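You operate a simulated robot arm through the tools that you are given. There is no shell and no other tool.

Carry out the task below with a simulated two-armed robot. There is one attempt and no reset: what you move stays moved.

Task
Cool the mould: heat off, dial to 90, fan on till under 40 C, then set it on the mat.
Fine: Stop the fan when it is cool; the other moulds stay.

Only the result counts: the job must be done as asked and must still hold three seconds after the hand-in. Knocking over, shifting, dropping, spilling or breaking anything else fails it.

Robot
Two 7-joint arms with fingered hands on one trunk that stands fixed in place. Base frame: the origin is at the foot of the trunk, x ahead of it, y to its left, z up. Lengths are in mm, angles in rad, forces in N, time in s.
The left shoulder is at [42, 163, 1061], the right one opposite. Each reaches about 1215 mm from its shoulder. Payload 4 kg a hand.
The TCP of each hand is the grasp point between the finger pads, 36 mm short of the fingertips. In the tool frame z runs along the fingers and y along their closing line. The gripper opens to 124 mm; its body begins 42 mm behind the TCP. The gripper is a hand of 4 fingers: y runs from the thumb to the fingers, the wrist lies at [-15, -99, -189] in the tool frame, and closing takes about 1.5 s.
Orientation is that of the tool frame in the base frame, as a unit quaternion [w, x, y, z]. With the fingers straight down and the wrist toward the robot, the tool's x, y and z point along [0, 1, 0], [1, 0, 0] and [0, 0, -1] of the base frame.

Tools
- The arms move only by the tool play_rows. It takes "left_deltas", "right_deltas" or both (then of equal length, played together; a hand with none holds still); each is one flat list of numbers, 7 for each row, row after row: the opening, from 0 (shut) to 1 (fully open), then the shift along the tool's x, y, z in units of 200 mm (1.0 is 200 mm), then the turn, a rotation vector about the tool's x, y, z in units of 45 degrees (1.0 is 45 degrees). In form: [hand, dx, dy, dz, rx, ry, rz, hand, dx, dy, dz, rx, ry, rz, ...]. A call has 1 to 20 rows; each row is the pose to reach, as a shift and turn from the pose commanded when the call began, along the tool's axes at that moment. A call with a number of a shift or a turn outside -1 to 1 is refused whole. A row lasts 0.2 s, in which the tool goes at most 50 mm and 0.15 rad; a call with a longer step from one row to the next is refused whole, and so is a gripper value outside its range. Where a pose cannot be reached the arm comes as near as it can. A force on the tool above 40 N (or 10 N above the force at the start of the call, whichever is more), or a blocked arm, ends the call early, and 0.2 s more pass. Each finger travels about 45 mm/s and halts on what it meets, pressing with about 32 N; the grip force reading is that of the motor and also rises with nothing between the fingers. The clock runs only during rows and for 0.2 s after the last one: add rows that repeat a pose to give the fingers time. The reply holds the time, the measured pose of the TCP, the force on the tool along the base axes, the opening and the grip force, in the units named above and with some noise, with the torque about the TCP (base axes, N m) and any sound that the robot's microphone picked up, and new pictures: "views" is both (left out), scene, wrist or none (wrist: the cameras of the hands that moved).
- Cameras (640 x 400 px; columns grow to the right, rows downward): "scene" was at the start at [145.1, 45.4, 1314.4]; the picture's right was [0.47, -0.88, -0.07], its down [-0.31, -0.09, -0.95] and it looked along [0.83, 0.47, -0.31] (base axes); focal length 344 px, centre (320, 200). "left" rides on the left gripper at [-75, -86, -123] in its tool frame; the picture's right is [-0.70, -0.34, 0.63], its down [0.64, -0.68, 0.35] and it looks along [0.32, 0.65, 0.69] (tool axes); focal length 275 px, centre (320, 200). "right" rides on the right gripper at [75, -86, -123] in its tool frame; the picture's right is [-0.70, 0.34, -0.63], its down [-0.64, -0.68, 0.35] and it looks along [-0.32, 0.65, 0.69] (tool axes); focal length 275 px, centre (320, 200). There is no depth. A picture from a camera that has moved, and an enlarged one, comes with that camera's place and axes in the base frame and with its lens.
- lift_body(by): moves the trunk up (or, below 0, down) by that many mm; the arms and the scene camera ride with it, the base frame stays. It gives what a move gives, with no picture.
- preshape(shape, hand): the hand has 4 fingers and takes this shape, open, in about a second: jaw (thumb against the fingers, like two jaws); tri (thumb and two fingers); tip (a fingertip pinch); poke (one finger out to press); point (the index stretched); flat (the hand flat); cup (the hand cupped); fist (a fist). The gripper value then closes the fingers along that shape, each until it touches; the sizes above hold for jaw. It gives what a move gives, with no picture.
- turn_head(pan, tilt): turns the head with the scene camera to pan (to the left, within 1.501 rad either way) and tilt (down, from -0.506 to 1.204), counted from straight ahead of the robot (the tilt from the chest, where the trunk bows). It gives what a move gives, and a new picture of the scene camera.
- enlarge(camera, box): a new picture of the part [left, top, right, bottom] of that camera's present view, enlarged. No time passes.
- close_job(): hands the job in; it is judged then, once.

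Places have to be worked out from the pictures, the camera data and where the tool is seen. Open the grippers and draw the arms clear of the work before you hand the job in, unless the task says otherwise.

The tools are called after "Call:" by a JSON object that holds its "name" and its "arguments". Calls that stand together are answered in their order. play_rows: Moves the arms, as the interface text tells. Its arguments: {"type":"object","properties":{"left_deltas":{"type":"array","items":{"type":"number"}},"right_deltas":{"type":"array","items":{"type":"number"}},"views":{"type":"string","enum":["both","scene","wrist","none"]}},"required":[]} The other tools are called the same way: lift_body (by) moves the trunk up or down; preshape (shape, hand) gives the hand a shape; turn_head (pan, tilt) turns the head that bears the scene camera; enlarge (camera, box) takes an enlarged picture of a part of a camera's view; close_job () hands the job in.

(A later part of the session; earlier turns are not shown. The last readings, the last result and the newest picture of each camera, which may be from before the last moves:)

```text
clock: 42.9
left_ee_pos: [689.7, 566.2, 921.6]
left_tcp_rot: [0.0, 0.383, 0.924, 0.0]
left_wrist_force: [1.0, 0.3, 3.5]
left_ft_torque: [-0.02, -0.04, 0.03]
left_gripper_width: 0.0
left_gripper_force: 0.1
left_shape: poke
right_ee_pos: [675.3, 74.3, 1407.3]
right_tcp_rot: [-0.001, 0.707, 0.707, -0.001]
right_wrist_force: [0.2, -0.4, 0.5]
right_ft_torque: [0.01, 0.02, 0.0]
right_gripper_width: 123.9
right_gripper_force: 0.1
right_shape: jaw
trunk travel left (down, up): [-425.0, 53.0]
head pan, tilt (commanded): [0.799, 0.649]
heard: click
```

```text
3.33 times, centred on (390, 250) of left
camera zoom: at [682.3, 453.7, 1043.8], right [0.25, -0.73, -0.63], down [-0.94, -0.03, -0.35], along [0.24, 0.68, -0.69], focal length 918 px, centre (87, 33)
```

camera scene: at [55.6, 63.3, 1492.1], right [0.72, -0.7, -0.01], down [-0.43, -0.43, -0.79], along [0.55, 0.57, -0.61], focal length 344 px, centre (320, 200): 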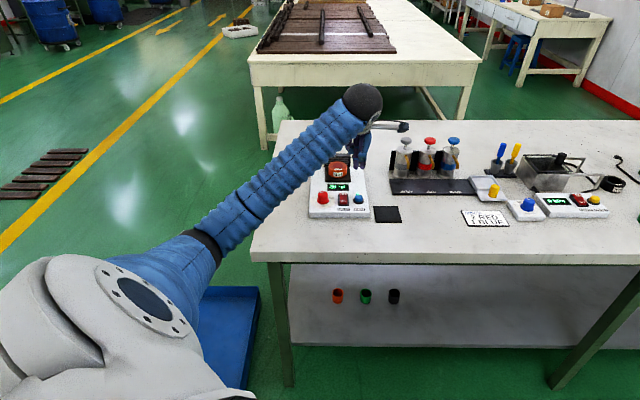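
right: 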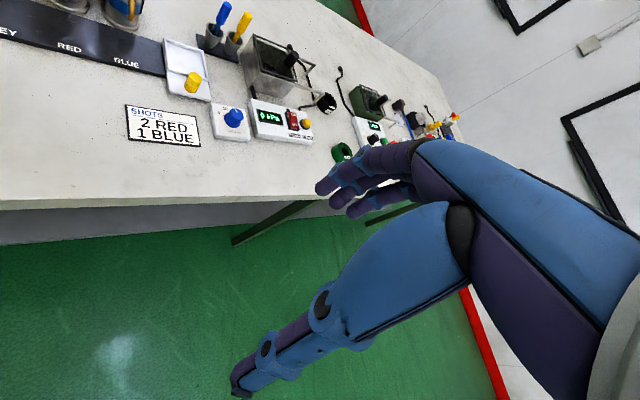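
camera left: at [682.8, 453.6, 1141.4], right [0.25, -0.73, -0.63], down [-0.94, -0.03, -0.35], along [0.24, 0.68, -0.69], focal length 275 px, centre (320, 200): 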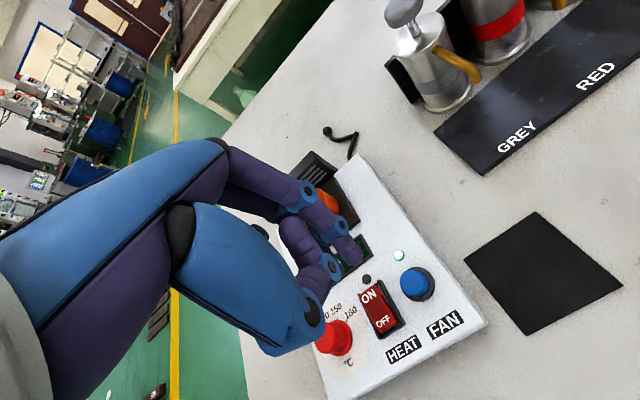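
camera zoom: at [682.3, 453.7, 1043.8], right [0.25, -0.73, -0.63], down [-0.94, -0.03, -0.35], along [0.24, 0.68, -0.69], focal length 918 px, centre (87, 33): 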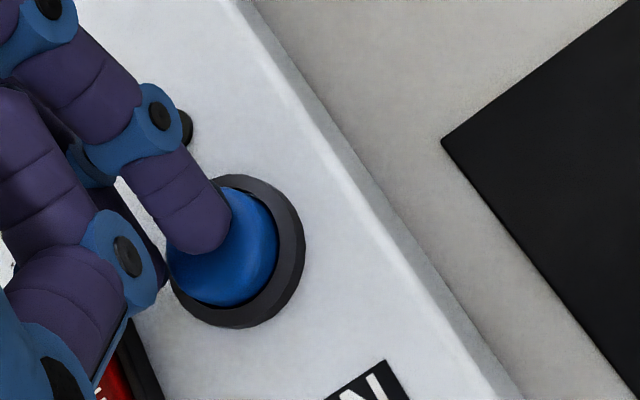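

Click heard and the fan lamp is dark, so the fan is off. I'll lift away, try the "tri" shape and look at the mould and the grille behind it.

Call:
{"name": "play_rows", "arguments": {"left_deltas": [0, 0, 0, -0.05, 0, 0, 0, 0, 0, 0, -0.15, 0, 0, 0, 0, 0, 0, -0.3, 0, 0, 0, 0, 0, 0, -0.5, 0, 0, 0, 0, 0, 0, -0.65, 0, 0, 0, 0, 0, 0, -0.75, 0, 0, 0, 0, 0, 0, -0.75, 0, 0, 0], "views": "none"}}

Call:
{"name": "preshape", "arguments": {"shape": "tri", "hand": "left"}}

Call:
{"name": "enlarge", "arguments": {"camera": "left", "box": [160, 100, 500, 400]}}

Call:
{"name": "enlarge", "arguments": {"camera": "scene", "box": [290, 120, 430, 230]}}

```text
clock: 44.5
left_ee_pos: [689.4, 566.0, 1071.0]
left_tcp_rot: [0.0, 0.383, 0.924, 0.0]
left_wrist_force: [0.1, 0.1, -0.6]
left_ft_torque: [-0.02, -0.02, 0.0]
left_gripper_width: 0.2
left_gripper_force: 0.0
left_shape: poke
right_ee_pos: [675.8, 73.9, 1407.4]
right_tcp_rot: [0.0, 0.707, 0.707, 0.001]
right_wrist_force: [-0.7, 0.8, -0.4]
right_ft_torque: [-0.01, 0.0, -0.01]
right_gripper_width: 124.0
right_gripper_force: 0.1
right_shape: jaw
trunk travel left (down, up): [-425.0, 53.0]
head pan, tilt (commanded): [0.799, 0.649]
```

```text
clock: 45.4
left_ee_pos: [689.7, 566.4, 1070.7]
left_tcp_rot: [0.0, 0.383, 0.924, 0.0]
left_wrist_force: [-0.5, 0.5, 0.6]
left_ft_torque: [0.01, 0.02, 0.03]
left_gripper_width: 124.0
left_gripper_force: 0.1
left_shape: tri
right_ee_pos: [675.9, 74.9, 1405.7]
right_tcp_rot: [0.001, 0.706, 0.708, 0.0]
right_wrist_force: [-0.3, 0.5, -0.1]
right_ft_torque: [-0.01, 0.01, 0.01]
right_gripper_width: 124.1
right_gripper_force: 0.2
right_shape: jaw
trunk travel left (down, up): [-425.0, 53.0]
head pan, tilt (commanded): [0.799, 0.649]
```

```text
1.33 times, centred on (330, 250) of left
camera zoom: at [682.3, 453.5, 1193.0], right [0.25, -0.73, -0.63], down [-0.94, -0.03, -0.35], along [0.24, 0.68, -0.69], focal length 367 px, centre (307, 133)
```

zoom: 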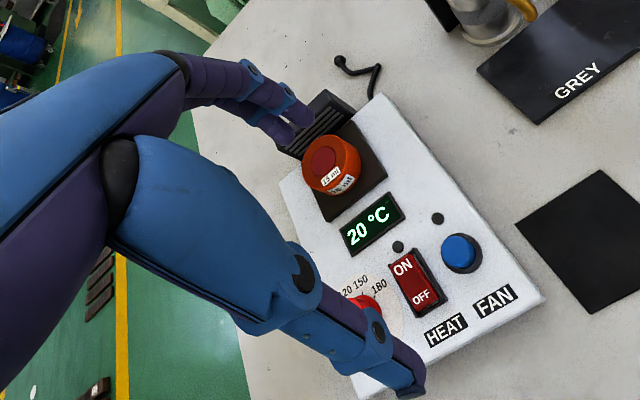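

```text
3.64 times, centred on (360, 175) of scene
camera zoom: at [55.6, 63.2, 1492.1], right [0.72, -0.7, -0.01], down [-0.43, -0.43, -0.79], along [0.55, 0.57, -0.61], focal length 1249 px, centre (174, 291)
```

zoom: 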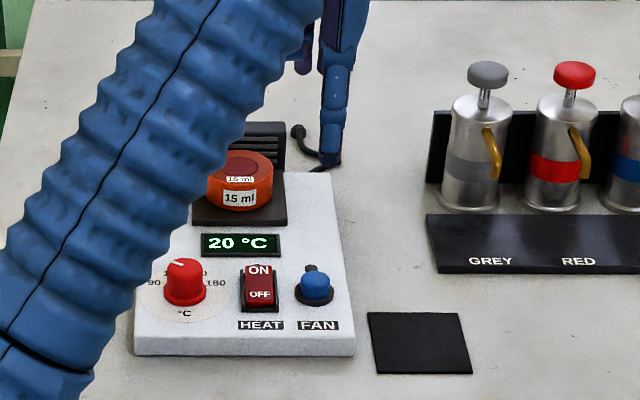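

Lamps are dark and the display reads 20 °C. I'll enlarge the mould, grille and fingers from the wrist camera.

Call:
{"name": "enlarge", "arguments": {"camera": "left", "box": [270, 140, 400, 270]}}

Call:
{"name": "enlarge", "arguments": {"camera": "left", "box": [420, 200, 580, 340]}}

Call:
{"name": "enlarge", "arguments": {"camera": "scene", "box": [335, 140, 375, 180]}}

```text
3.08 times, centred on (335, 205) of left
camera zoom: at [682.3, 453.5, 1193.0], right [0.25, -0.73, -0.63], down [-0.94, -0.03, -0.35], along [0.24, 0.68, -0.69], focal length 847 px, centre (274, 185)
```

zoom: 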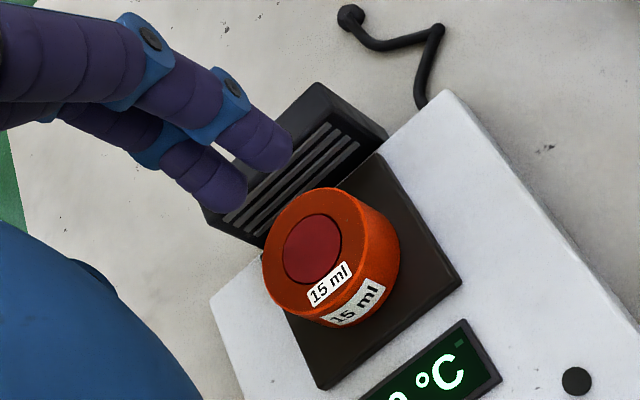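

```text
2.86 times, centred on (500, 270) of left
camera zoom: at [682.3, 453.5, 1193.0], right [0.25, -0.73, -0.63], down [-0.94, -0.03, -0.35], along [0.24, 0.68, -0.69], focal length 786 px, centre (-194, 0)
```

zoom: 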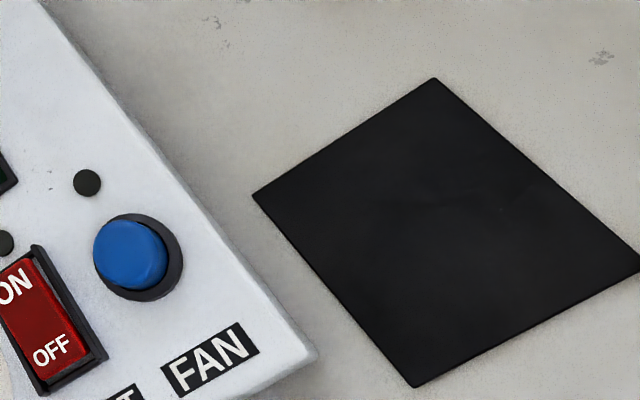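

```text
10.00 times, centred on (355, 160) of scene
camera zoom: at [55.6, 63.2, 1492.1], right [0.72, -0.7, -0.01], down [-0.43, -0.43, -0.79], along [0.55, 0.57, -0.61], focal length 3436 px, centre (-30, 600)
```

zoom: 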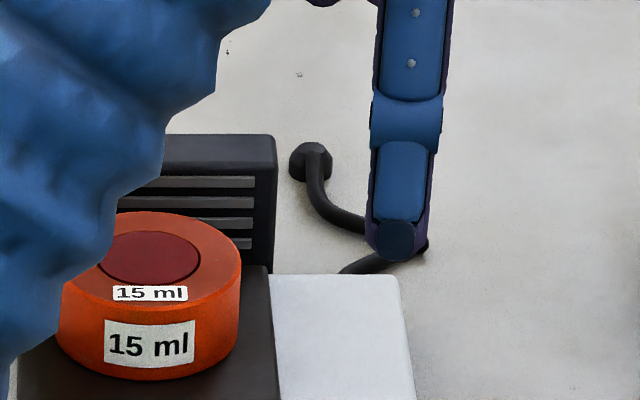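

Measured (mm): mould centre ≈[749, 700] with top ≈907, Ø≈61, on an 84 mm plate with the grille ≈42 mm behind its centre. Mat centre ≈[726.5, 480], z≈850, 73 mm square. I'll grip the mould from the sides, so I start yawing the hand clockwise while moving over it, keeping high.

Call:
{"name": "play_rows", "arguments": {"left_deltas": [0.75, 0.02, 0.06, 0.0, 0, 0, 0.13, 0.75, 0.04, 0.12, 0.0, 0, 0, 0.26, 0.75, 0.06, 0.18, 0.0, 0, 0, 0.39, 0.75, 0.08, 0.24, 0.0, 0, 0, 0.52, 0.75, 0.1, 0.3, 0.0, 0, 0, 0.65, 0.75, 0.12, 0.36, 0.0, 0, 0, 0.78, 0.75, 0.1415, 0.424, 0.0, 0, 0, 0.9, 0.75, 0.1415, 0.424, 0.0, 0, 0, 0.9, 0.75, 0.1415, 0.424, 0.0, 0, 0, 0.9], "views": "both"}}

```text
clock: 47.4
left_ee_pos: [728.6, 645.6, 1071.1]
left_tcp_rot: [0.001, 0.678, 0.735, 0.001]
left_wrist_force: [-0.2, -0.2, 0.5]
left_ft_torque: [0.0, -0.03, 0.0]
left_gripper_width: 93.0
left_gripper_force: 0.1
left_shape: tri
right_ee_pos: [674.7, 73.7, 1406.1]
right_tcp_rot: [-0.001, 0.707, 0.708, 0.0]
right_wrist_force: [-0.2, -0.2, -0.2]
right_ft_torque: [0.01, -0.02, 0.04]
right_gripper_width: 123.7
right_gripper_force: 0.0
right_shape: jaw
trunk travel left (down, up): [-425.0, 53.0]
head pan, tilt (commanded): [0.799, 0.649]
camera scene: at [55.5, 63.5, 1492.1], right [0.72, -0.7, -0.01], down [-0.43, -0.43, -0.79], along [0.55, 0.57, -0.61], focal length 344 px, centre (320, 200)
camera left: at [649.9, 566.5, 1193.3], right [-0.28, -0.72, -0.63], down [-0.73, 0.59, -0.35], along [0.62, 0.37, -0.69], focal length 275 px, centre (320, 200)
```

scene: 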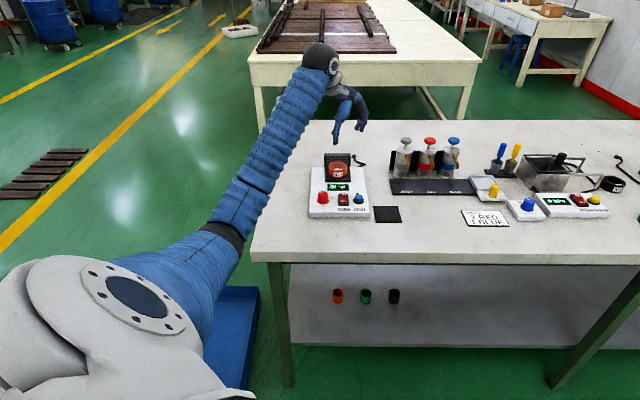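
left: 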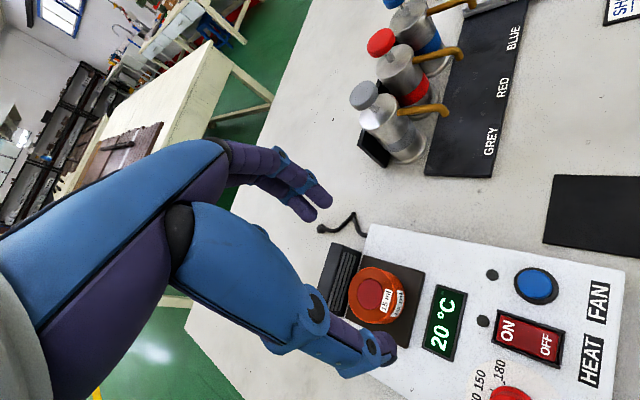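

The pose was reached without trouble. I'll continue to about −36° yaw, over the mould at z≈1040.

Call:
{"name": "play_rows", "arguments": {"left_deltas": [0.75, 0.03, 0.015, 0.0, 0, 0, 0.13, 0.75, 0.07, 0.03, 0.02, 0, 0, 0.26, 0.75, 0.11, 0.045, 0.04, 0, 0, 0.39, 0.75, 0.15, 0.06, 0.06, 0, 0, 0.52, 0.75, 0.19, 0.08, 0.09, 0, 0, 0.65, 0.75, 0.23, 0.1, 0.12, 0, 0, 0.78, 0.75, 0.2535, 0.113, 0.155, 0, 0, 0.9, 0.75, 0.2535, 0.113, 0.155, 0, 0, 0.9, 0.75, 0.2535, 0.113, 0.155, 0, 0, 0.9], "views": "both"}}

```text
clock: 49.4
left_ee_pos: [748.3, 699.2, 1039.4]
left_tcp_rot: [0.0, 0.891, 0.454, 0.0]
left_wrist_force: [0.8, 0.8, 0.1]
left_ft_torque: [0.01, 0.03, -0.05]
left_gripper_width: 92.9
left_gripper_force: 0.0
left_shape: tri
right_ee_pos: [674.2, 74.7, 1405.7]
right_tcp_rot: [-0.001, 0.706, 0.708, -0.001]
right_wrist_force: [0.5, -0.4, -0.2]
right_ft_torque: [-0.01, 0.03, 0.01]
right_gripper_width: 123.7
right_gripper_force: 0.0
right_shape: jaw
trunk travel left (down, up): [-425.0, 53.0]
head pan, tilt (commanded): [0.799, 0.649]
camera scene: at [55.7, 63.4, 1492.1], right [0.72, -0.7, -0.01], down [-0.43, -0.43, -0.79], along [0.55, 0.57, -0.61], focal length 344 px, centre (320, 200)
camera left: at [634.9, 689.8, 1162.3], right [-0.68, -0.37, -0.63], down [-0.17, 0.92, -0.35], along [0.71, -0.13, -0.69], focal length 275 px, centre (320, 200)
```

scene: 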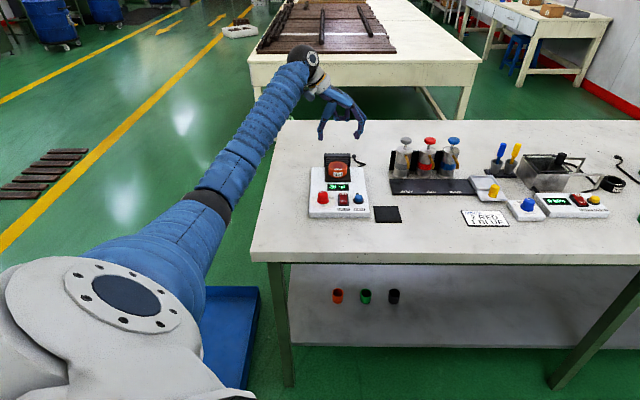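
left: 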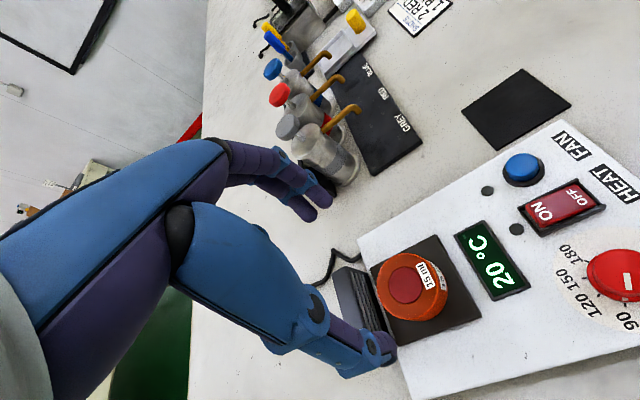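

The TCP axis projects right on the mould's centre (≈(406, 284) in the wrist view). I'll enlarge to check the grille clearance before descending.

Call:
{"name": "enlarge", "arguments": {"camera": "left", "box": [270, 150, 490, 390]}}

Call:
{"name": "enlarge", "arguments": {"camera": "scene", "box": [300, 70, 400, 230]}}

```text
1.67 times, centred on (380, 270) of left
camera zoom: at [634.9, 689.8, 1162.3], right [-0.68, -0.37, -0.63], down [-0.17, 0.92, -0.35], along [0.71, -0.13, -0.69], focal length 459 px, centre (220, 83)
```

zoom: 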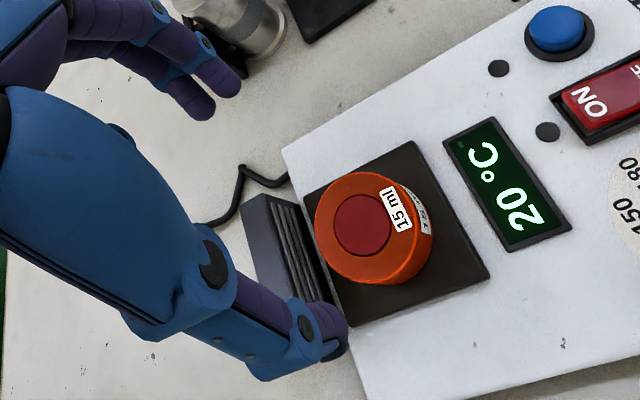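

```text
2.50 times, centred on (350, 150) of scene
camera zoom: at [55.7, 63.4, 1492.1], right [0.72, -0.7, -0.01], down [-0.43, -0.43, -0.79], along [0.55, 0.57, -0.61], focal length 859 px, centre (245, 325)
```

zoom: 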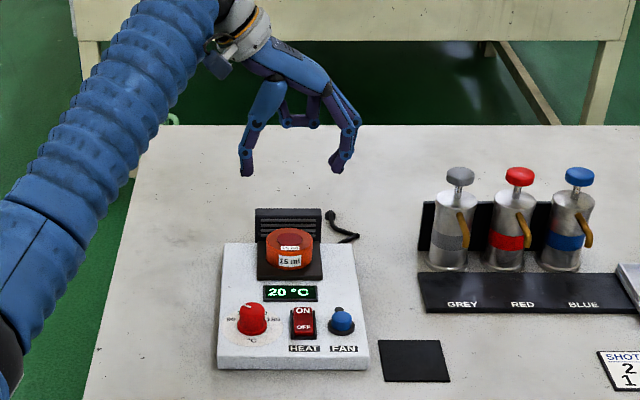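

Clearances look good: fingers and thumb come down at about ±54 mm sideways, in front of the grille, and the curled ring finger stays above it. I'll descend to TCP z≈918.

Call:
{"name": "play_rows", "arguments": {"left_deltas": [0.75, 0, 0, 0.12, 0, 0, 0, 0.75, 0, 0, 0.24, 0, 0, 0, 0.75, 0, 0, 0.36, 0, 0, 0, 0.75, 0, 0, 0.46, 0, 0, 0, 0.75, 0, 0, 0.54, 0, 0, 0, 0.75, 0, 0, 0.6, 0, 0, 0, 0.75, 0, 0, 0.607, 0, 0, 0, 0.75, 0, 0, 0.607, 0, 0, 0], "views": "both"}}

Call:
{"name": "enlarge", "arguments": {"camera": "left", "box": [230, 130, 450, 370]}}

Call:
{"name": "enlarge", "arguments": {"camera": "scene", "box": [300, 110, 400, 220]}}

```text
clock: 51.2
left_ee_pos: [748.4, 698.8, 918.4]
left_tcp_rot: [-0.001, 0.891, 0.454, 0.0]
left_wrist_force: [-0.2, 0.4, 0.3]
left_ft_torque: [0.0, 0.01, -0.02]
left_gripper_width: 93.2
left_gripper_force: 0.0
left_shape: tri
right_ee_pos: [675.7, 74.9, 1406.3]
right_tcp_rot: [-0.001, 0.706, 0.708, 0.001]
right_wrist_force: [0.0, -0.4, 0.3]
right_ft_torque: [0.01, -0.01, 0.01]
right_gripper_width: 123.9
right_gripper_force: 0.0
right_shape: jaw
trunk travel left (down, up): [-425.0, 53.0]
head pan, tilt (commanded): [0.799, 0.649]
camera scene: at [55.6, 63.3, 1492.1], right [0.72, -0.7, -0.01], down [-0.43, -0.43, -0.79], along [0.55, 0.57, -0.61], focal length 344 px, centre (320, 200)
camera left: at [634.9, 689.6, 1040.9], right [-0.68, -0.37, -0.63], down [-0.17, 0.92, -0.35], along [0.71, -0.13, -0.69], focal length 275 px, centre (320, 200)
```

scene: 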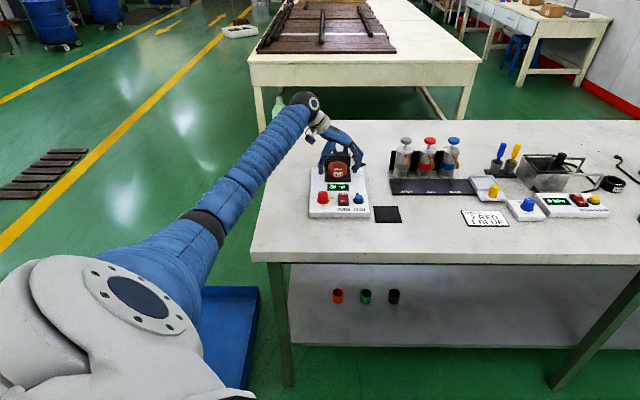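
left: 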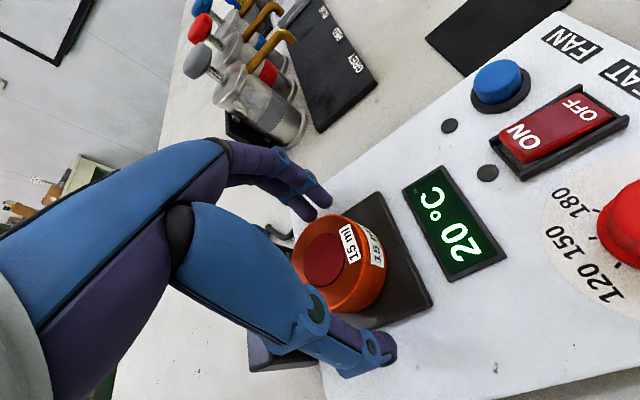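

```text
1.67 times, centred on (340, 250) of left
camera zoom: at [634.9, 689.6, 1040.9], right [-0.68, -0.37, -0.63], down [-0.17, 0.92, -0.35], along [0.71, -0.13, -0.69], focal length 459 px, centre (287, 117)
```

zoom: 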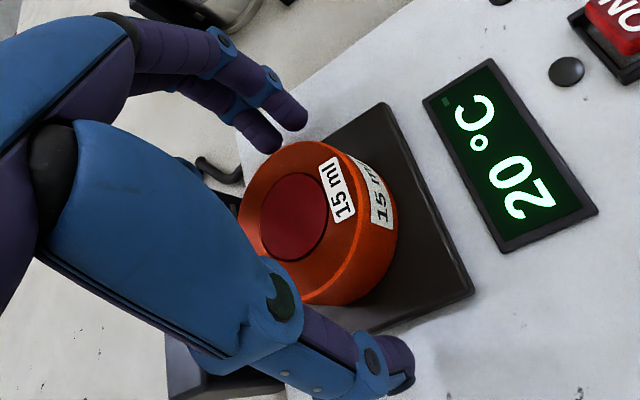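

```text
3.64 times, centred on (350, 165) of scene
camera zoom: at [55.6, 63.3, 1492.1], right [0.72, -0.7, -0.01], down [-0.43, -0.43, -0.79], along [0.55, 0.57, -0.61], focal length 1249 px, centre (211, 327)
```

zoom: 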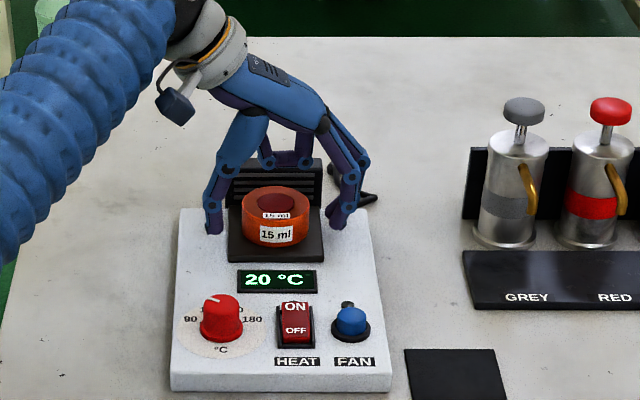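

Thumb and fingers straddle the mould nicely with no contact. Closing now.

Call:
{"name": "play_rows", "arguments": {"left_deltas": [0.65, 0, 0, 0, 0, 0, 0, 0.55, 0, 0, 0, 0, 0, 0, 0.45, 0, 0, 0, 0, 0, 0, 0.35, 0, 0, 0, 0, 0, 0, 0.3, 0, 0, 0, 0, 0, 0, 0.3, 0, 0, 0, 0, 0, 0, 0.3, 0, 0, 0, 0, 0, 0, 0.3, 0, 0, 0, 0, 0, 0], "views": "none"}}

Call:
{"name": "enlarge", "arguments": {"camera": "left", "box": [230, 130, 450, 370]}}

Call:
{"name": "enlarge", "arguments": {"camera": "scene", "box": [300, 110, 400, 220]}}

```text
clock: 53.0
left_ee_pos: [748.1, 697.9, 919.7]
left_tcp_rot: [-0.001, 0.891, 0.454, 0.0]
left_wrist_force: [-1.5, 0.9, 6.0]
left_ft_torque: [-0.07, -0.08, 0.01]
left_gripper_width: 79.8
left_gripper_force: 32.1
left_shape: tri
right_ee_pos: [674.6, 73.1, 1406.8]
right_tcp_rot: [0.001, 0.706, 0.708, 0.0]
right_wrist_force: [-0.3, 0.2, -0.1]
right_ft_torque: [0.01, -0.04, 0.0]
right_gripper_width: 123.5
right_gripper_force: 0.0
right_shape: jaw
trunk travel left (down, up): [-425.0, 53.0]
head pan, tilt (commanded): [0.799, 0.649]
```

```text
1.67 times, centred on (340, 250) of left
camera zoom: at [634.5, 689.4, 1041.7], right [-0.68, -0.37, -0.63], down [-0.17, 0.92, -0.35], along [0.71, -0.13, -0.69], focal length 459 px, centre (287, 117)
```

zoom: 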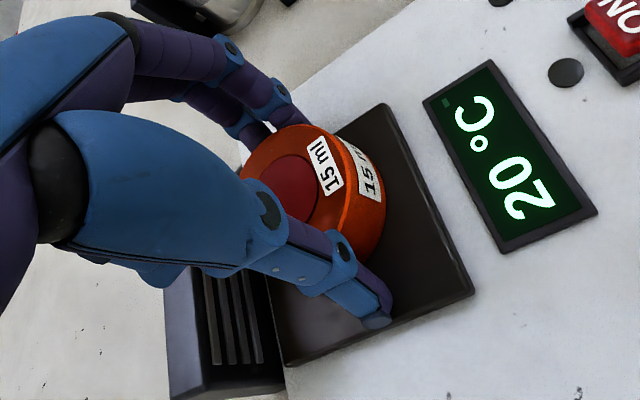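

```text
3.64 times, centred on (350, 165) of scene
camera zoom: at [54.9, 62.9, 1492.2], right [0.72, -0.7, -0.01], down [-0.43, -0.43, -0.79], along [0.55, 0.57, -0.61], focal length 1249 px, centre (211, 327)
```

zoom: 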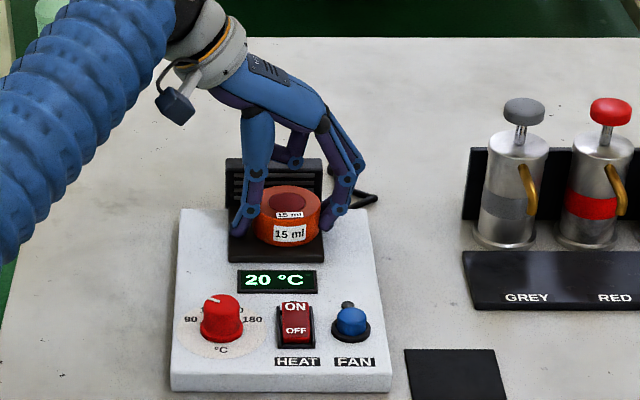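

The fingers have closed on the mould (32 N) and nudged it a bit to the right; the 80 mm width is larger than I expected. I'll look closely at the contacts.

Call:
{"name": "enlarge", "arguments": {"camera": "scene", "box": [330, 140, 380, 190]}}

Call:
{"name": "enlarge", "arguments": {"camera": "left", "box": [290, 180, 390, 340]}}

```text
8.00 times, centred on (355, 165) of scene
camera zoom: at [54.9, 62.9, 1492.2], right [0.72, -0.7, -0.01], down [-0.43, -0.43, -0.79], along [0.55, 0.57, -0.61], focal length 2749 px, centre (40, 480)
```

zoom: 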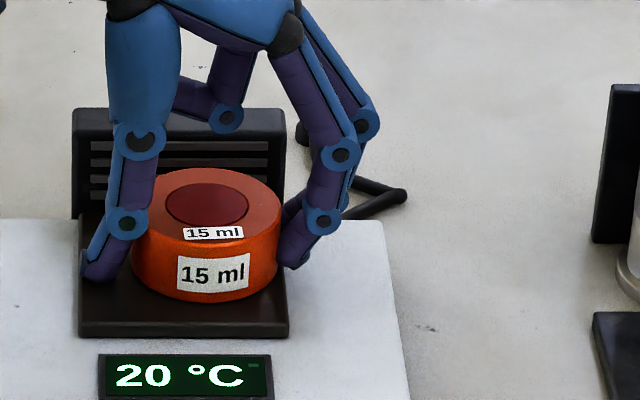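

```text
2.50 times, centred on (340, 260) of left
camera zoom: at [634.5, 689.4, 1041.7], right [-0.68, -0.37, -0.63], down [-0.17, 0.92, -0.35], along [0.71, -0.13, -0.69], focal length 688 px, centre (270, 50)
```

zoom: 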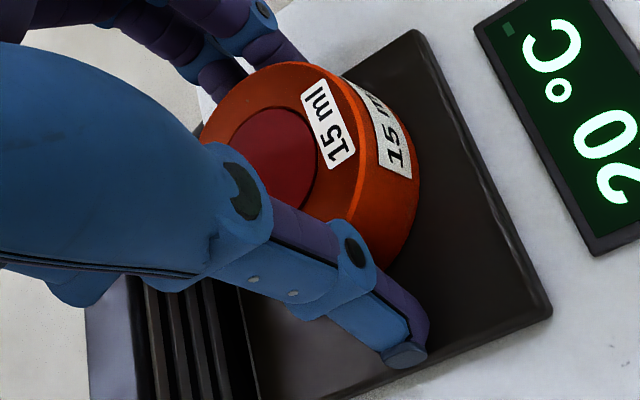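

The thumb's tip seems to have landed on the plate (6 N up), so it leans on the rim instead of pinching. I'll reopen, rise 10 mm and re-centre on the mould before closing again.

Call:
{"name": "play_rows", "arguments": {"left_deltas": [0.5, 0, 0, -0.01, 0, 0, 0, 0.65, 0, 0, -0.02, 0, 0, 0, 0.75, 0, 0, -0.03, 0, 0, 0, 0.75, 0, 0, -0.05, 0, 0, 0, 0.75, 0, 0, -0.05, 0, 0, 0, 0.75, 0, 0, -0.05, 0, 0, 0], "views": "none"}}

Call:
{"name": "enlarge", "arguments": {"camera": "scene", "box": [330, 140, 380, 190]}}

Call:
{"name": "enlarge", "arguments": {"camera": "left", "box": [230, 130, 450, 370]}}

```text
clock: 54.4
left_ee_pos: [748.7, 699.9, 928.8]
left_tcp_rot: [0.0, 0.891, 0.454, 0.0]
left_wrist_force: [1.2, -0.2, 0.6]
left_ft_torque: [0.0, 0.01, 0.03]
left_gripper_width: 92.8
left_gripper_force: 0.0
left_shape: tri
right_ee_pos: [675.6, 74.1, 1406.7]
right_tcp_rot: [-0.001, 0.706, 0.708, -0.001]
right_wrist_force: [0.4, -0.2, -0.1]
right_ft_torque: [-0.01, 0.0, 0.03]
right_gripper_width: 123.7
right_gripper_force: 0.1
right_shape: jaw
trunk travel left (down, up): [-425.0, 53.0]
head pan, tilt (commanded): [0.799, 0.649]
```

```text
8.00 times, centred on (355, 165) of scene
camera zoom: at [55.6, 63.3, 1492.1], right [0.72, -0.7, -0.01], down [-0.43, -0.43, -0.79], along [0.55, 0.57, -0.61], focal length 2749 px, centre (40, 480)
```

zoom: 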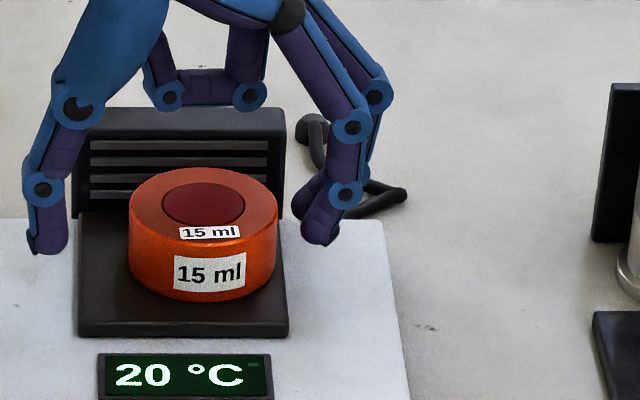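

```text
1.67 times, centred on (340, 250) of left
camera zoom: at [635.1, 689.5, 1050.9], right [-0.68, -0.37, -0.63], down [-0.17, 0.92, -0.35], along [0.71, -0.13, -0.69], focal length 459 px, centre (287, 117)
```

zoom: 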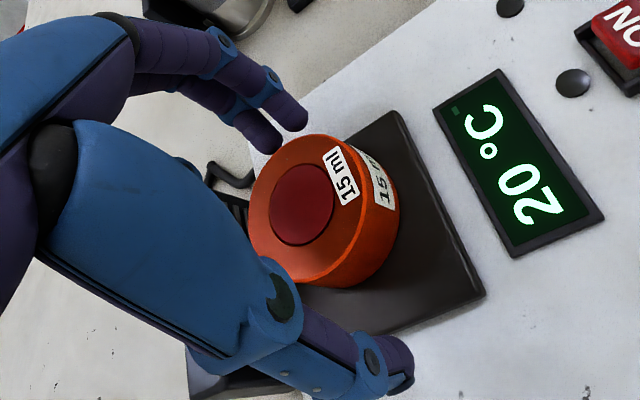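

The mould sits about 8 mm to the finger side of the tool centre. I'll shift +8 mm along tool y and close partway to see how the fingers come in.

Call:
{"name": "play_rows", "arguments": {"left_deltas": [0.75, 0.002, 0.02, 0, 0, 0, 0, 0.75, 0.005, 0.04, 0, 0, 0, 0, 0.68, 0.005, 0.04, 0, 0, 0, 0, 0.62, 0.005, 0.04, 0, 0, 0, 0, 0.57, 0.005, 0.04, 0, 0, 0, 0, 0.57, 0.005, 0.04, 0, 0, 0, 0], "views": "none"}}

Call:
{"name": "enlarge", "arguments": {"camera": "scene", "box": [330, 140, 380, 190]}}

Call:
{"name": "enlarge", "arguments": {"camera": "left", "box": [230, 130, 450, 370]}}

```text
clock: 55.8
left_ee_pos: [756.2, 694.9, 929.2]
left_tcp_rot: [0.001, 0.891, 0.454, 0.0]
left_wrist_force: [-0.2, -0.8, 1.0]
left_ft_torque: [0.01, 0.01, 0.01]
left_gripper_width: 71.1
left_gripper_force: 0.1
left_shape: tri
right_ee_pos: [675.0, 74.2, 1407.1]
right_tcp_rot: [0.0, 0.707, 0.707, -0.001]
right_wrist_force: [0.5, 0.0, 0.6]
right_ft_torque: [0.0, -0.02, 0.01]
right_gripper_width: 123.7
right_gripper_force: 0.1
right_shape: jaw
trunk travel left (down, up): [-425.0, 53.0]
head pan, tilt (commanded): [0.799, 0.649]
```

```text
8.00 times, centred on (355, 165) of scene
camera zoom: at [55.6, 63.3, 1492.1], right [0.72, -0.7, -0.01], down [-0.43, -0.43, -0.79], along [0.55, 0.57, -0.61], focal length 2749 px, centre (40, 480)
```

zoom: 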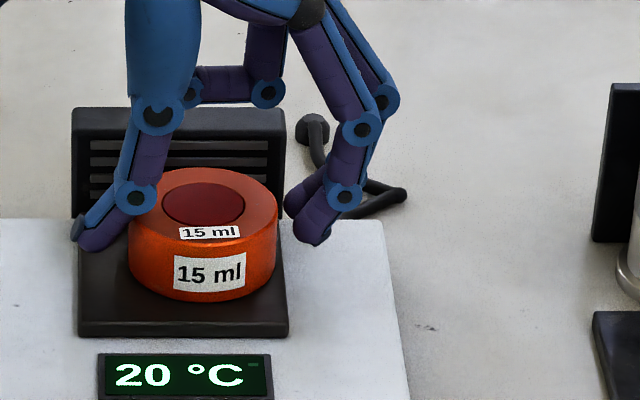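

```text
1.67 times, centred on (340, 250) of left
camera zoom: at [642.0, 685.7, 1051.2], right [-0.68, -0.37, -0.63], down [-0.17, 0.92, -0.35], along [0.71, -0.13, -0.69], focal length 459 px, centre (287, 117)
```

zoom: 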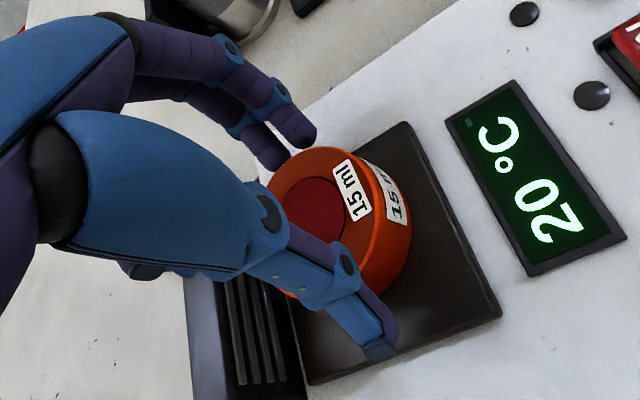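

In this shape the thumb's last segment flares outward, so its real contact is near the joint, high on the rim. I'll back off, rise 60 mm, and compare the jaw shape at the same width from this side view.

Call:
{"name": "play_rows", "arguments": {"left_deltas": [0.75, 0, 0, 0, 0, 0, 0, 0.75, 0, 0, 0, 0, 0, 0, 0.75, 0, 0, 0, 0, 0, 0, 0.75, 0, 0, -0.1, 0, 0, 0, 0.75, 0, 0, -0.25, 0, 0, 0, 0.75, 0, 0, -0.4, 0, 0, 0, 0.75, 0, 0, -0.4, 0, 0, 0], "views": "none"}}

Call:
{"name": "preshape", "arguments": {"shape": "jaw", "hand": "left"}}

Call:
{"name": "play_rows", "arguments": {"left_deltas": [0.52, 0, 0, 0, 0, 0, 0, 0.52, 0, 0, 0, 0, 0, 0, 0.52, 0, 0, 0, 0, 0, 0, 0.52, 0, 0, 0, 0, 0, 0, 0.52, 0, 0, 0, 0, 0, 0], "views": "none"}}

Call:
{"name": "enlarge", "arguments": {"camera": "scene", "box": [320, 100, 390, 180]}}

Call:
{"name": "enlarge", "arguments": {"camera": "left", "box": [200, 100, 460, 360]}}

```text
clock: 57.4
left_ee_pos: [756.0, 695.4, 1007.9]
left_tcp_rot: [0.0, 0.891, 0.454, -0.001]
left_wrist_force: [0.1, 0.0, 0.1]
left_ft_torque: [-0.05, 0.02, -0.02]
left_gripper_width: 93.0
left_gripper_force: 0.0
left_shape: tri
right_ee_pos: [676.0, 74.6, 1406.4]
right_tcp_rot: [0.0, 0.706, 0.708, 0.0]
right_wrist_force: [-0.1, 0.8, 0.4]
right_ft_torque: [-0.01, -0.04, 0.03]
right_gripper_width: 123.9
right_gripper_force: 0.0
right_shape: jaw
trunk travel left (down, up): [-425.0, 53.0]
head pan, tilt (commanded): [0.799, 0.649]
```

```text
clock: 58.3
left_ee_pos: [755.6, 694.6, 1008.3]
left_tcp_rot: [0.0, 0.891, 0.454, -0.001]
left_wrist_force: [-0.4, 0.4, 0.5]
left_ft_torque: [0.01, 0.0, -0.04]
left_gripper_width: 123.9
left_gripper_force: 0.1
left_shape: jaw
right_ee_pos: [676.0, 73.9, 1406.5]
right_tcp_rot: [0.0, 0.707, 0.708, -0.001]
right_wrist_force: [0.3, 0.3, -1.0]
right_ft_torque: [0.01, 0.01, -0.04]
right_gripper_width: 123.7
right_gripper_force: 0.1
right_shape: jaw
trunk travel left (down, up): [-425.0, 53.0]
head pan, tilt (commanded): [0.799, 0.649]
```

```text
clock: 59.5
left_ee_pos: [754.9, 694.3, 1007.3]
left_tcp_rot: [0.0, 0.891, 0.454, 0.0]
left_wrist_force: [0.8, 0.6, 0.4]
left_ft_torque: [0.01, 0.0, 0.03]
left_gripper_width: 64.4
left_gripper_force: 0.2
left_shape: jaw
right_ee_pos: [675.6, 74.9, 1406.1]
right_tcp_rot: [0.0, 0.707, 0.708, 0.0]
right_wrist_force: [-0.4, -0.2, 1.0]
right_ft_torque: [0.04, 0.0, -0.01]
right_gripper_width: 123.6
right_gripper_force: 0.0
right_shape: jaw
trunk travel left (down, up): [-425.0, 53.0]
head pan, tilt (commanded): [0.799, 0.649]
```

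```text
5.00 times, centred on (355, 140) of scene
camera zoom: at [55.6, 63.3, 1492.1], right [0.72, -0.7, -0.01], down [-0.43, -0.43, -0.79], along [0.55, 0.57, -0.61], focal length 1718 px, centre (145, 500)
```

zoom: 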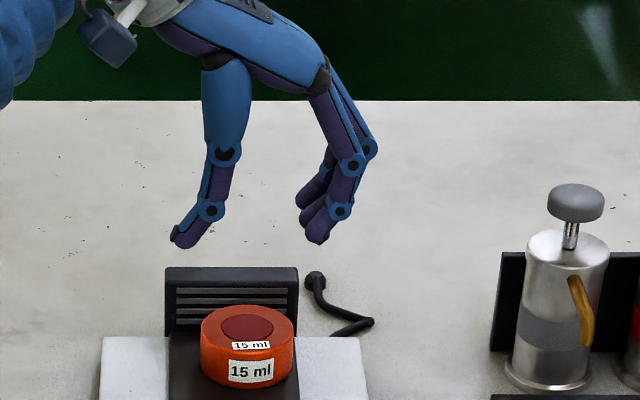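

```text
1.54 times, centred on (330, 230) of left
camera zoom: at [642.2, 685.5, 1130.7], right [-0.68, -0.37, -0.63], down [-0.17, 0.92, -0.35], along [0.71, -0.13, -0.69], focal length 424 px, centre (305, 154)
```

zoom: 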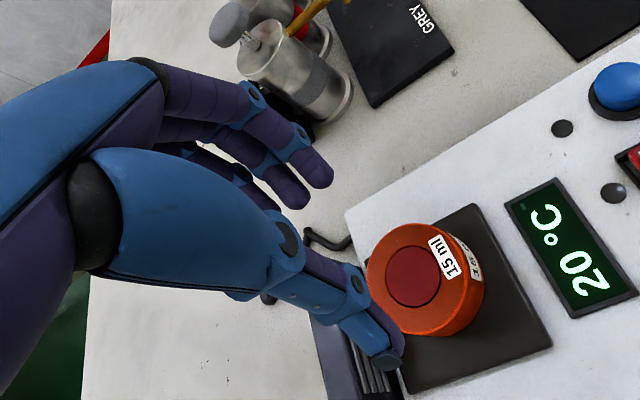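

Jaw shows the same slanted thumb tip. I'll look at the "cup" shape from this vantage, open and partly closed, before choosing a grasp.

Call:
{"name": "preshape", "arguments": {"shape": "cup", "hand": "left"}}

Call:
{"name": "enlarge", "arguments": {"camera": "scene", "box": [320, 100, 390, 180]}}

Call:
{"name": "enlarge", "arguments": {"camera": "left", "box": [200, 100, 460, 360]}}

Call:
{"name": "play_rows", "arguments": {"left_deltas": [0.5, 0, 0, 0, 0, 0, 0, 0.5, 0, 0, 0, 0, 0, 0, 0.5, 0, 0, 0, 0, 0, 0, 0.5, 0, 0, 0, 0, 0, 0, 0.5, 0, 0, 0, 0, 0, 0], "views": "none"}}

Call:
{"name": "enlarge", "arguments": {"camera": "scene", "box": [320, 100, 390, 180]}}

```text
clock: 60.4
left_ee_pos: [755.8, 695.4, 1008.7]
left_tcp_rot: [0.001, 0.891, 0.454, 0.0]
left_wrist_force: [0.7, -0.2, -0.1]
left_ft_torque: [-0.01, 0.02, -0.01]
left_gripper_width: 59.9
left_gripper_force: 0.1
left_shape: cup
right_ee_pos: [675.1, 74.7, 1407.0]
right_tcp_rot: [-0.001, 0.706, 0.708, -0.001]
right_wrist_force: [0.7, 0.5, -1.3]
right_ft_torque: [-0.02, -0.07, 0.03]
right_gripper_width: 123.5
right_gripper_force: 0.1
right_shape: jaw
trunk travel left (down, up): [-425.0, 53.0]
head pan, tilt (commanded): [0.799, 0.649]
```

```text
5.00 times, centred on (355, 140) of scene
camera zoom: at [55.6, 63.3, 1492.1], right [0.72, -0.7, -0.01], down [-0.43, -0.43, -0.79], along [0.55, 0.57, -0.61], focal length 1718 px, centre (145, 500)
```

zoom: 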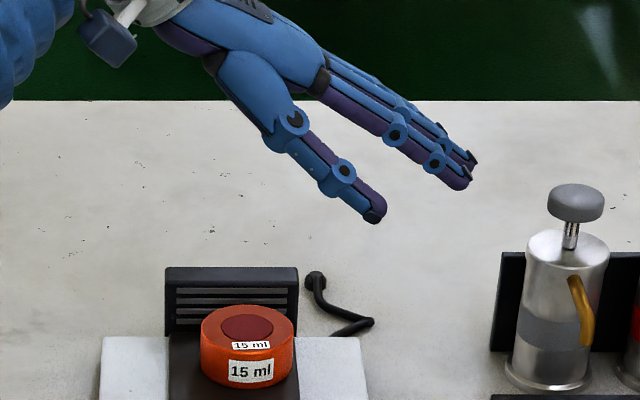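

```text
1.54 times, centred on (330, 230) of left
camera zoom: at [642.2, 685.5, 1130.7], right [-0.68, -0.37, -0.63], down [-0.17, 0.92, -0.35], along [0.71, -0.13, -0.69], focal length 424 px, centre (305, 154)
```

zoom: 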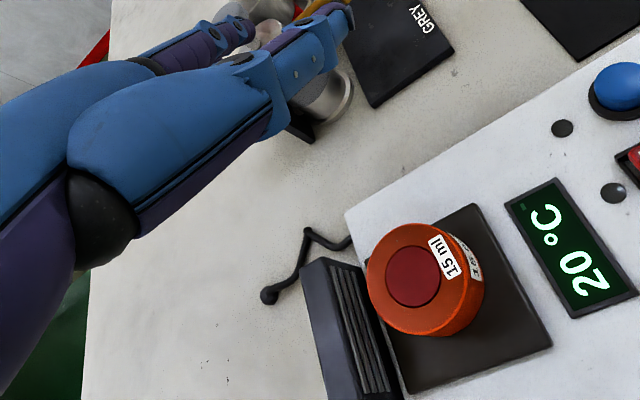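

```text
clock: 61.6
left_ee_pos: [755.9, 694.9, 1008.7]
left_tcp_rot: [0.001, 0.891, 0.454, 0.0]
left_wrist_force: [1.0, 0.8, 0.3]
left_ft_torque: [0.04, 0.01, -0.01]
left_gripper_width: 30.2
left_gripper_force: 0.2
left_shape: cup
right_ee_pos: [674.5, 74.9, 1407.9]
right_tcp_rot: [0.0, 0.706, 0.708, 0.001]
right_wrist_force: [0.9, -0.8, -0.5]
right_ft_torque: [0.0, -0.02, 0.03]
right_gripper_width: 124.0
right_gripper_force: 0.1
right_shape: jaw
trunk travel left (down, up): [-425.0, 53.0]
head pan, tilt (commanded): [0.799, 0.649]
```

```text
5.00 times, centred on (355, 140) of scene
camera zoom: at [55.6, 63.3, 1492.1], right [0.72, -0.7, -0.01], down [-0.43, -0.43, -0.79], along [0.55, 0.57, -0.61], focal length 1718 px, centre (145, 500)
```

zoom: 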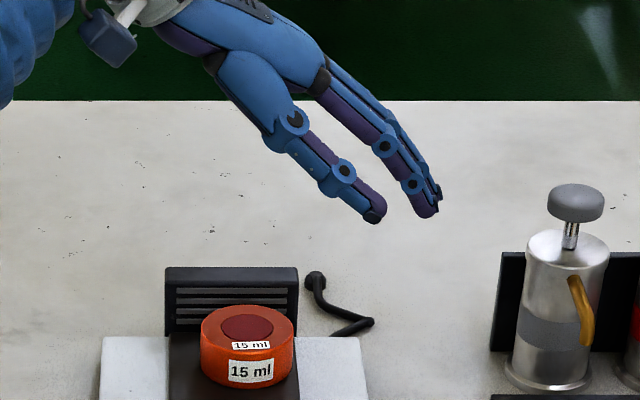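

Cup opens only to 60 mm, too narrow for this 61 mm mould. I'll check the "flat" and "tip" shapes too, from the same vantage.

Call:
{"name": "preshape", "arguments": {"shape": "flat", "hand": "left"}}

Call:
{"name": "enlarge", "arguments": {"camera": "scene", "box": [320, 100, 390, 180]}}

Call:
{"name": "preshape", "arguments": {"shape": "tip", "hand": "left"}}

Call:
{"name": "enlarge", "arguments": {"camera": "scene", "box": [320, 100, 390, 180]}}

Call:
{"name": "play_rows", "arguments": {"left_deltas": [0.52, 0, 0, 0, 0, 0, 0, 0.52, 0, 0, 0, 0, 0, 0, 0.52, 0, 0, 0, 0, 0, 0, 0.52, 0, 0, 0, 0, 0, 0, 0.52, 0, 0, 0, 0, 0, 0], "views": "none"}}

Call:
{"name": "enlarge", "arguments": {"camera": "scene", "box": [320, 100, 390, 180]}}

```text
clock: 62.5
left_ee_pos: [754.7, 696.1, 1008.7]
left_tcp_rot: [0.0, 0.891, 0.454, 0.0]
left_wrist_force: [0.0, 0.2, 0.1]
left_ft_torque: [0.01, -0.01, -0.03]
left_gripper_width: 116.1
left_gripper_force: 0.0
left_shape: flat
right_ee_pos: [675.5, 73.9, 1406.9]
right_tcp_rot: [0.0, 0.706, 0.708, 0.0]
right_wrist_force: [-0.3, 0.1, 0.5]
right_ft_torque: [-0.02, 0.03, 0.0]
right_gripper_width: 123.6
right_gripper_force: 0.1
right_shape: jaw
trunk travel left (down, up): [-425.0, 53.0]
head pan, tilt (commanded): [0.799, 0.649]
```

```text
5.00 times, centred on (355, 140) of scene
camera zoom: at [55.6, 63.3, 1492.1], right [0.72, -0.7, -0.01], down [-0.43, -0.43, -0.79], along [0.55, 0.57, -0.61], focal length 1718 px, centre (145, 500)
```

zoom: 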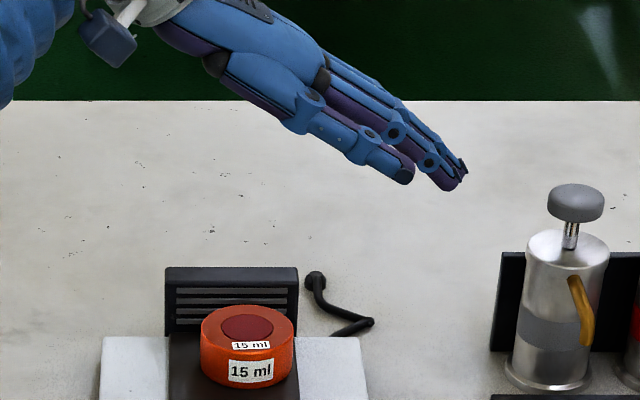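

```text
clock: 63.4
left_ee_pos: [755.7, 694.4, 1008.0]
left_tcp_rot: [0.0, 0.891, 0.454, 0.0]
left_wrist_force: [-0.4, 0.5, 0.8]
left_ft_torque: [0.05, 0.03, 0.01]
left_gripper_width: 124.1
left_gripper_force: 0.0
left_shape: tip
right_ee_pos: [676.6, 74.7, 1405.8]
right_tcp_rot: [0.0, 0.706, 0.708, -0.001]
right_wrist_force: [0.4, -0.6, -0.3]
right_ft_torque: [-0.04, 0.0, 0.03]
right_gripper_width: 123.7
right_gripper_force: 0.0
right_shape: jaw
trunk travel left (down, up): [-425.0, 53.0]
head pan, tilt (commanded): [0.799, 0.649]
```

```text
5.00 times, centred on (355, 140) of scene
camera zoom: at [55.6, 63.3, 1492.1], right [0.72, -0.7, -0.01], down [-0.43, -0.43, -0.79], along [0.55, 0.57, -0.61], focal length 1718 px, centre (145, 500)
```

zoom: 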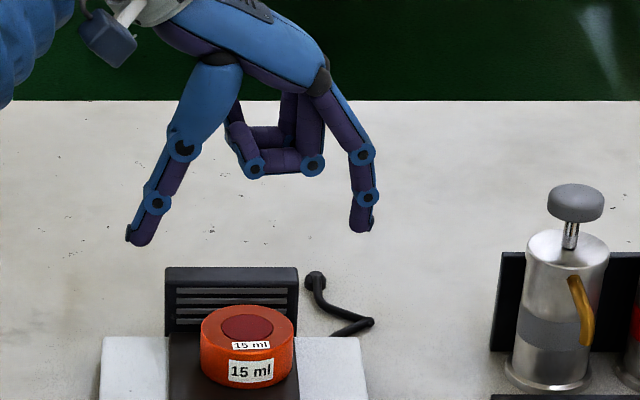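

```text
clock: 64.6
left_ee_pos: [755.4, 694.4, 1009.5]
left_tcp_rot: [0.0, 0.891, 0.454, 0.0]
left_wrist_force: [0.2, -1.2, -0.3]
left_ft_torque: [0.01, 0.02, 0.02]
left_gripper_width: 65.6
left_gripper_force: 0.0
left_shape: tip
right_ee_pos: [675.0, 75.8, 1405.8]
right_tcp_rot: [0.0, 0.706, 0.708, 0.0]
right_wrist_force: [-0.5, -0.2, -0.1]
right_ft_torque: [-0.02, -0.04, 0.03]
right_gripper_width: 123.7
right_gripper_force: 0.0
right_shape: jaw
trunk travel left (down, up): [-425.0, 53.0]
head pan, tilt (commanded): [0.799, 0.649]
```

```text
5.00 times, centred on (355, 140) of scene
camera zoom: at [55.6, 63.3, 1492.1], right [0.72, -0.7, -0.01], down [-0.43, -0.43, -0.79], along [0.55, 0.57, -0.61], focal length 1718 px, centre (145, 500)
```

zoom: 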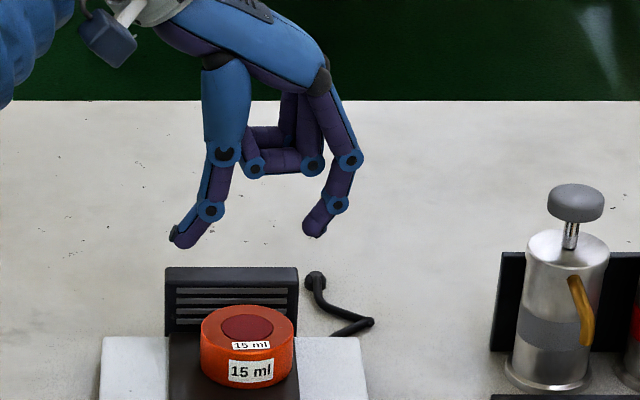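

The finger shapes all slant alike, so the thumb will bear on the rim and the fingertips on the opposite side. That can hold if the thumb tip hangs just outside the plate. I'll use tri, come down to z≈925 around the mould, then slide about 20 mm to the left so the fingers nudge the mould to the plate's left edge.

Call:
{"name": "preshape", "arguments": {"shape": "tri", "hand": "left"}}

Call:
{"name": "play_rows", "arguments": {"left_deltas": [0.75, 0, 0, 0, 0, 0, 0, 0.75, 0, 0, 0.05, 0, 0, 0, 0.75, 0, 0, 0.15, 0, 0, 0, 0.75, 0, 0, 0.25, 0, 0, 0, 0.75, 0, 0, 0.34, 0, 0, 0, 0.75, 0, 0, 0.4, 0, 0, 0, 0.75, 0, 0, 0.422, 0, 0, 0, 0.75, 0, 0, 0.422, 0, 0, 0], "views": "none"}}

Call:
{"name": "enlarge", "arguments": {"camera": "scene", "box": [330, 140, 380, 190]}}

```text
clock: 65.5
left_ee_pos: [755.6, 694.8, 1008.4]
left_tcp_rot: [0.001, 0.891, 0.454, 0.0]
left_wrist_force: [-0.3, -0.2, 0.4]
left_ft_torque: [0.0, -0.03, 0.04]
left_gripper_width: 124.0
left_gripper_force: 0.0
left_shape: tri
right_ee_pos: [675.6, 74.1, 1407.5]
right_tcp_rot: [-0.001, 0.706, 0.709, -0.001]
right_wrist_force: [-0.3, 0.1, -0.2]
right_ft_torque: [0.02, -0.01, -0.01]
right_gripper_width: 123.8
right_gripper_force: 0.1
right_shape: jaw
trunk travel left (down, up): [-425.0, 53.0]
head pan, tilt (commanded): [0.799, 0.649]
```

```text
clock: 67.3
left_ee_pos: [755.3, 695.4, 924.4]
left_tcp_rot: [-0.001, 0.891, 0.454, -0.001]
left_wrist_force: [-0.3, -0.5, 0.8]
left_ft_torque: [0.01, -0.01, -0.04]
left_gripper_width: 93.4
left_gripper_force: 0.0
left_shape: tri
right_ee_pos: [673.3, 74.8, 1407.2]
right_tcp_rot: [0.0, 0.706, 0.708, 0.0]
right_wrist_force: [-0.3, 0.8, -0.3]
right_ft_torque: [0.03, 0.01, -0.02]
right_gripper_width: 123.7
right_gripper_force: 0.1
right_shape: jaw
trunk travel left (down, up): [-425.0, 53.0]
head pan, tilt (commanded): [0.799, 0.649]
```

```text
8.00 times, centred on (355, 165) of scene
camera zoom: at [55.6, 63.2, 1492.1], right [0.72, -0.7, -0.01], down [-0.43, -0.43, -0.79], along [0.55, 0.57, -0.61], focal length 2749 px, centre (40, 480)
```

zoom: 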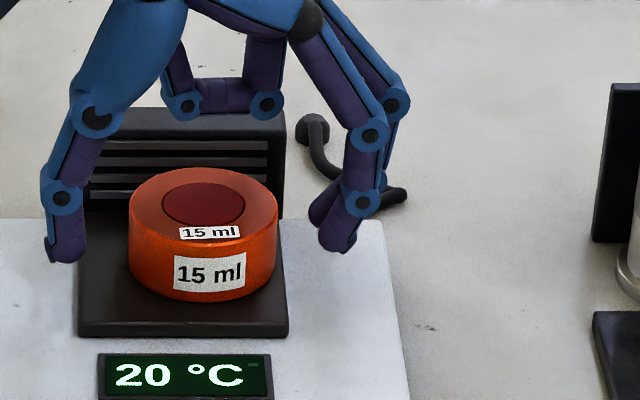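

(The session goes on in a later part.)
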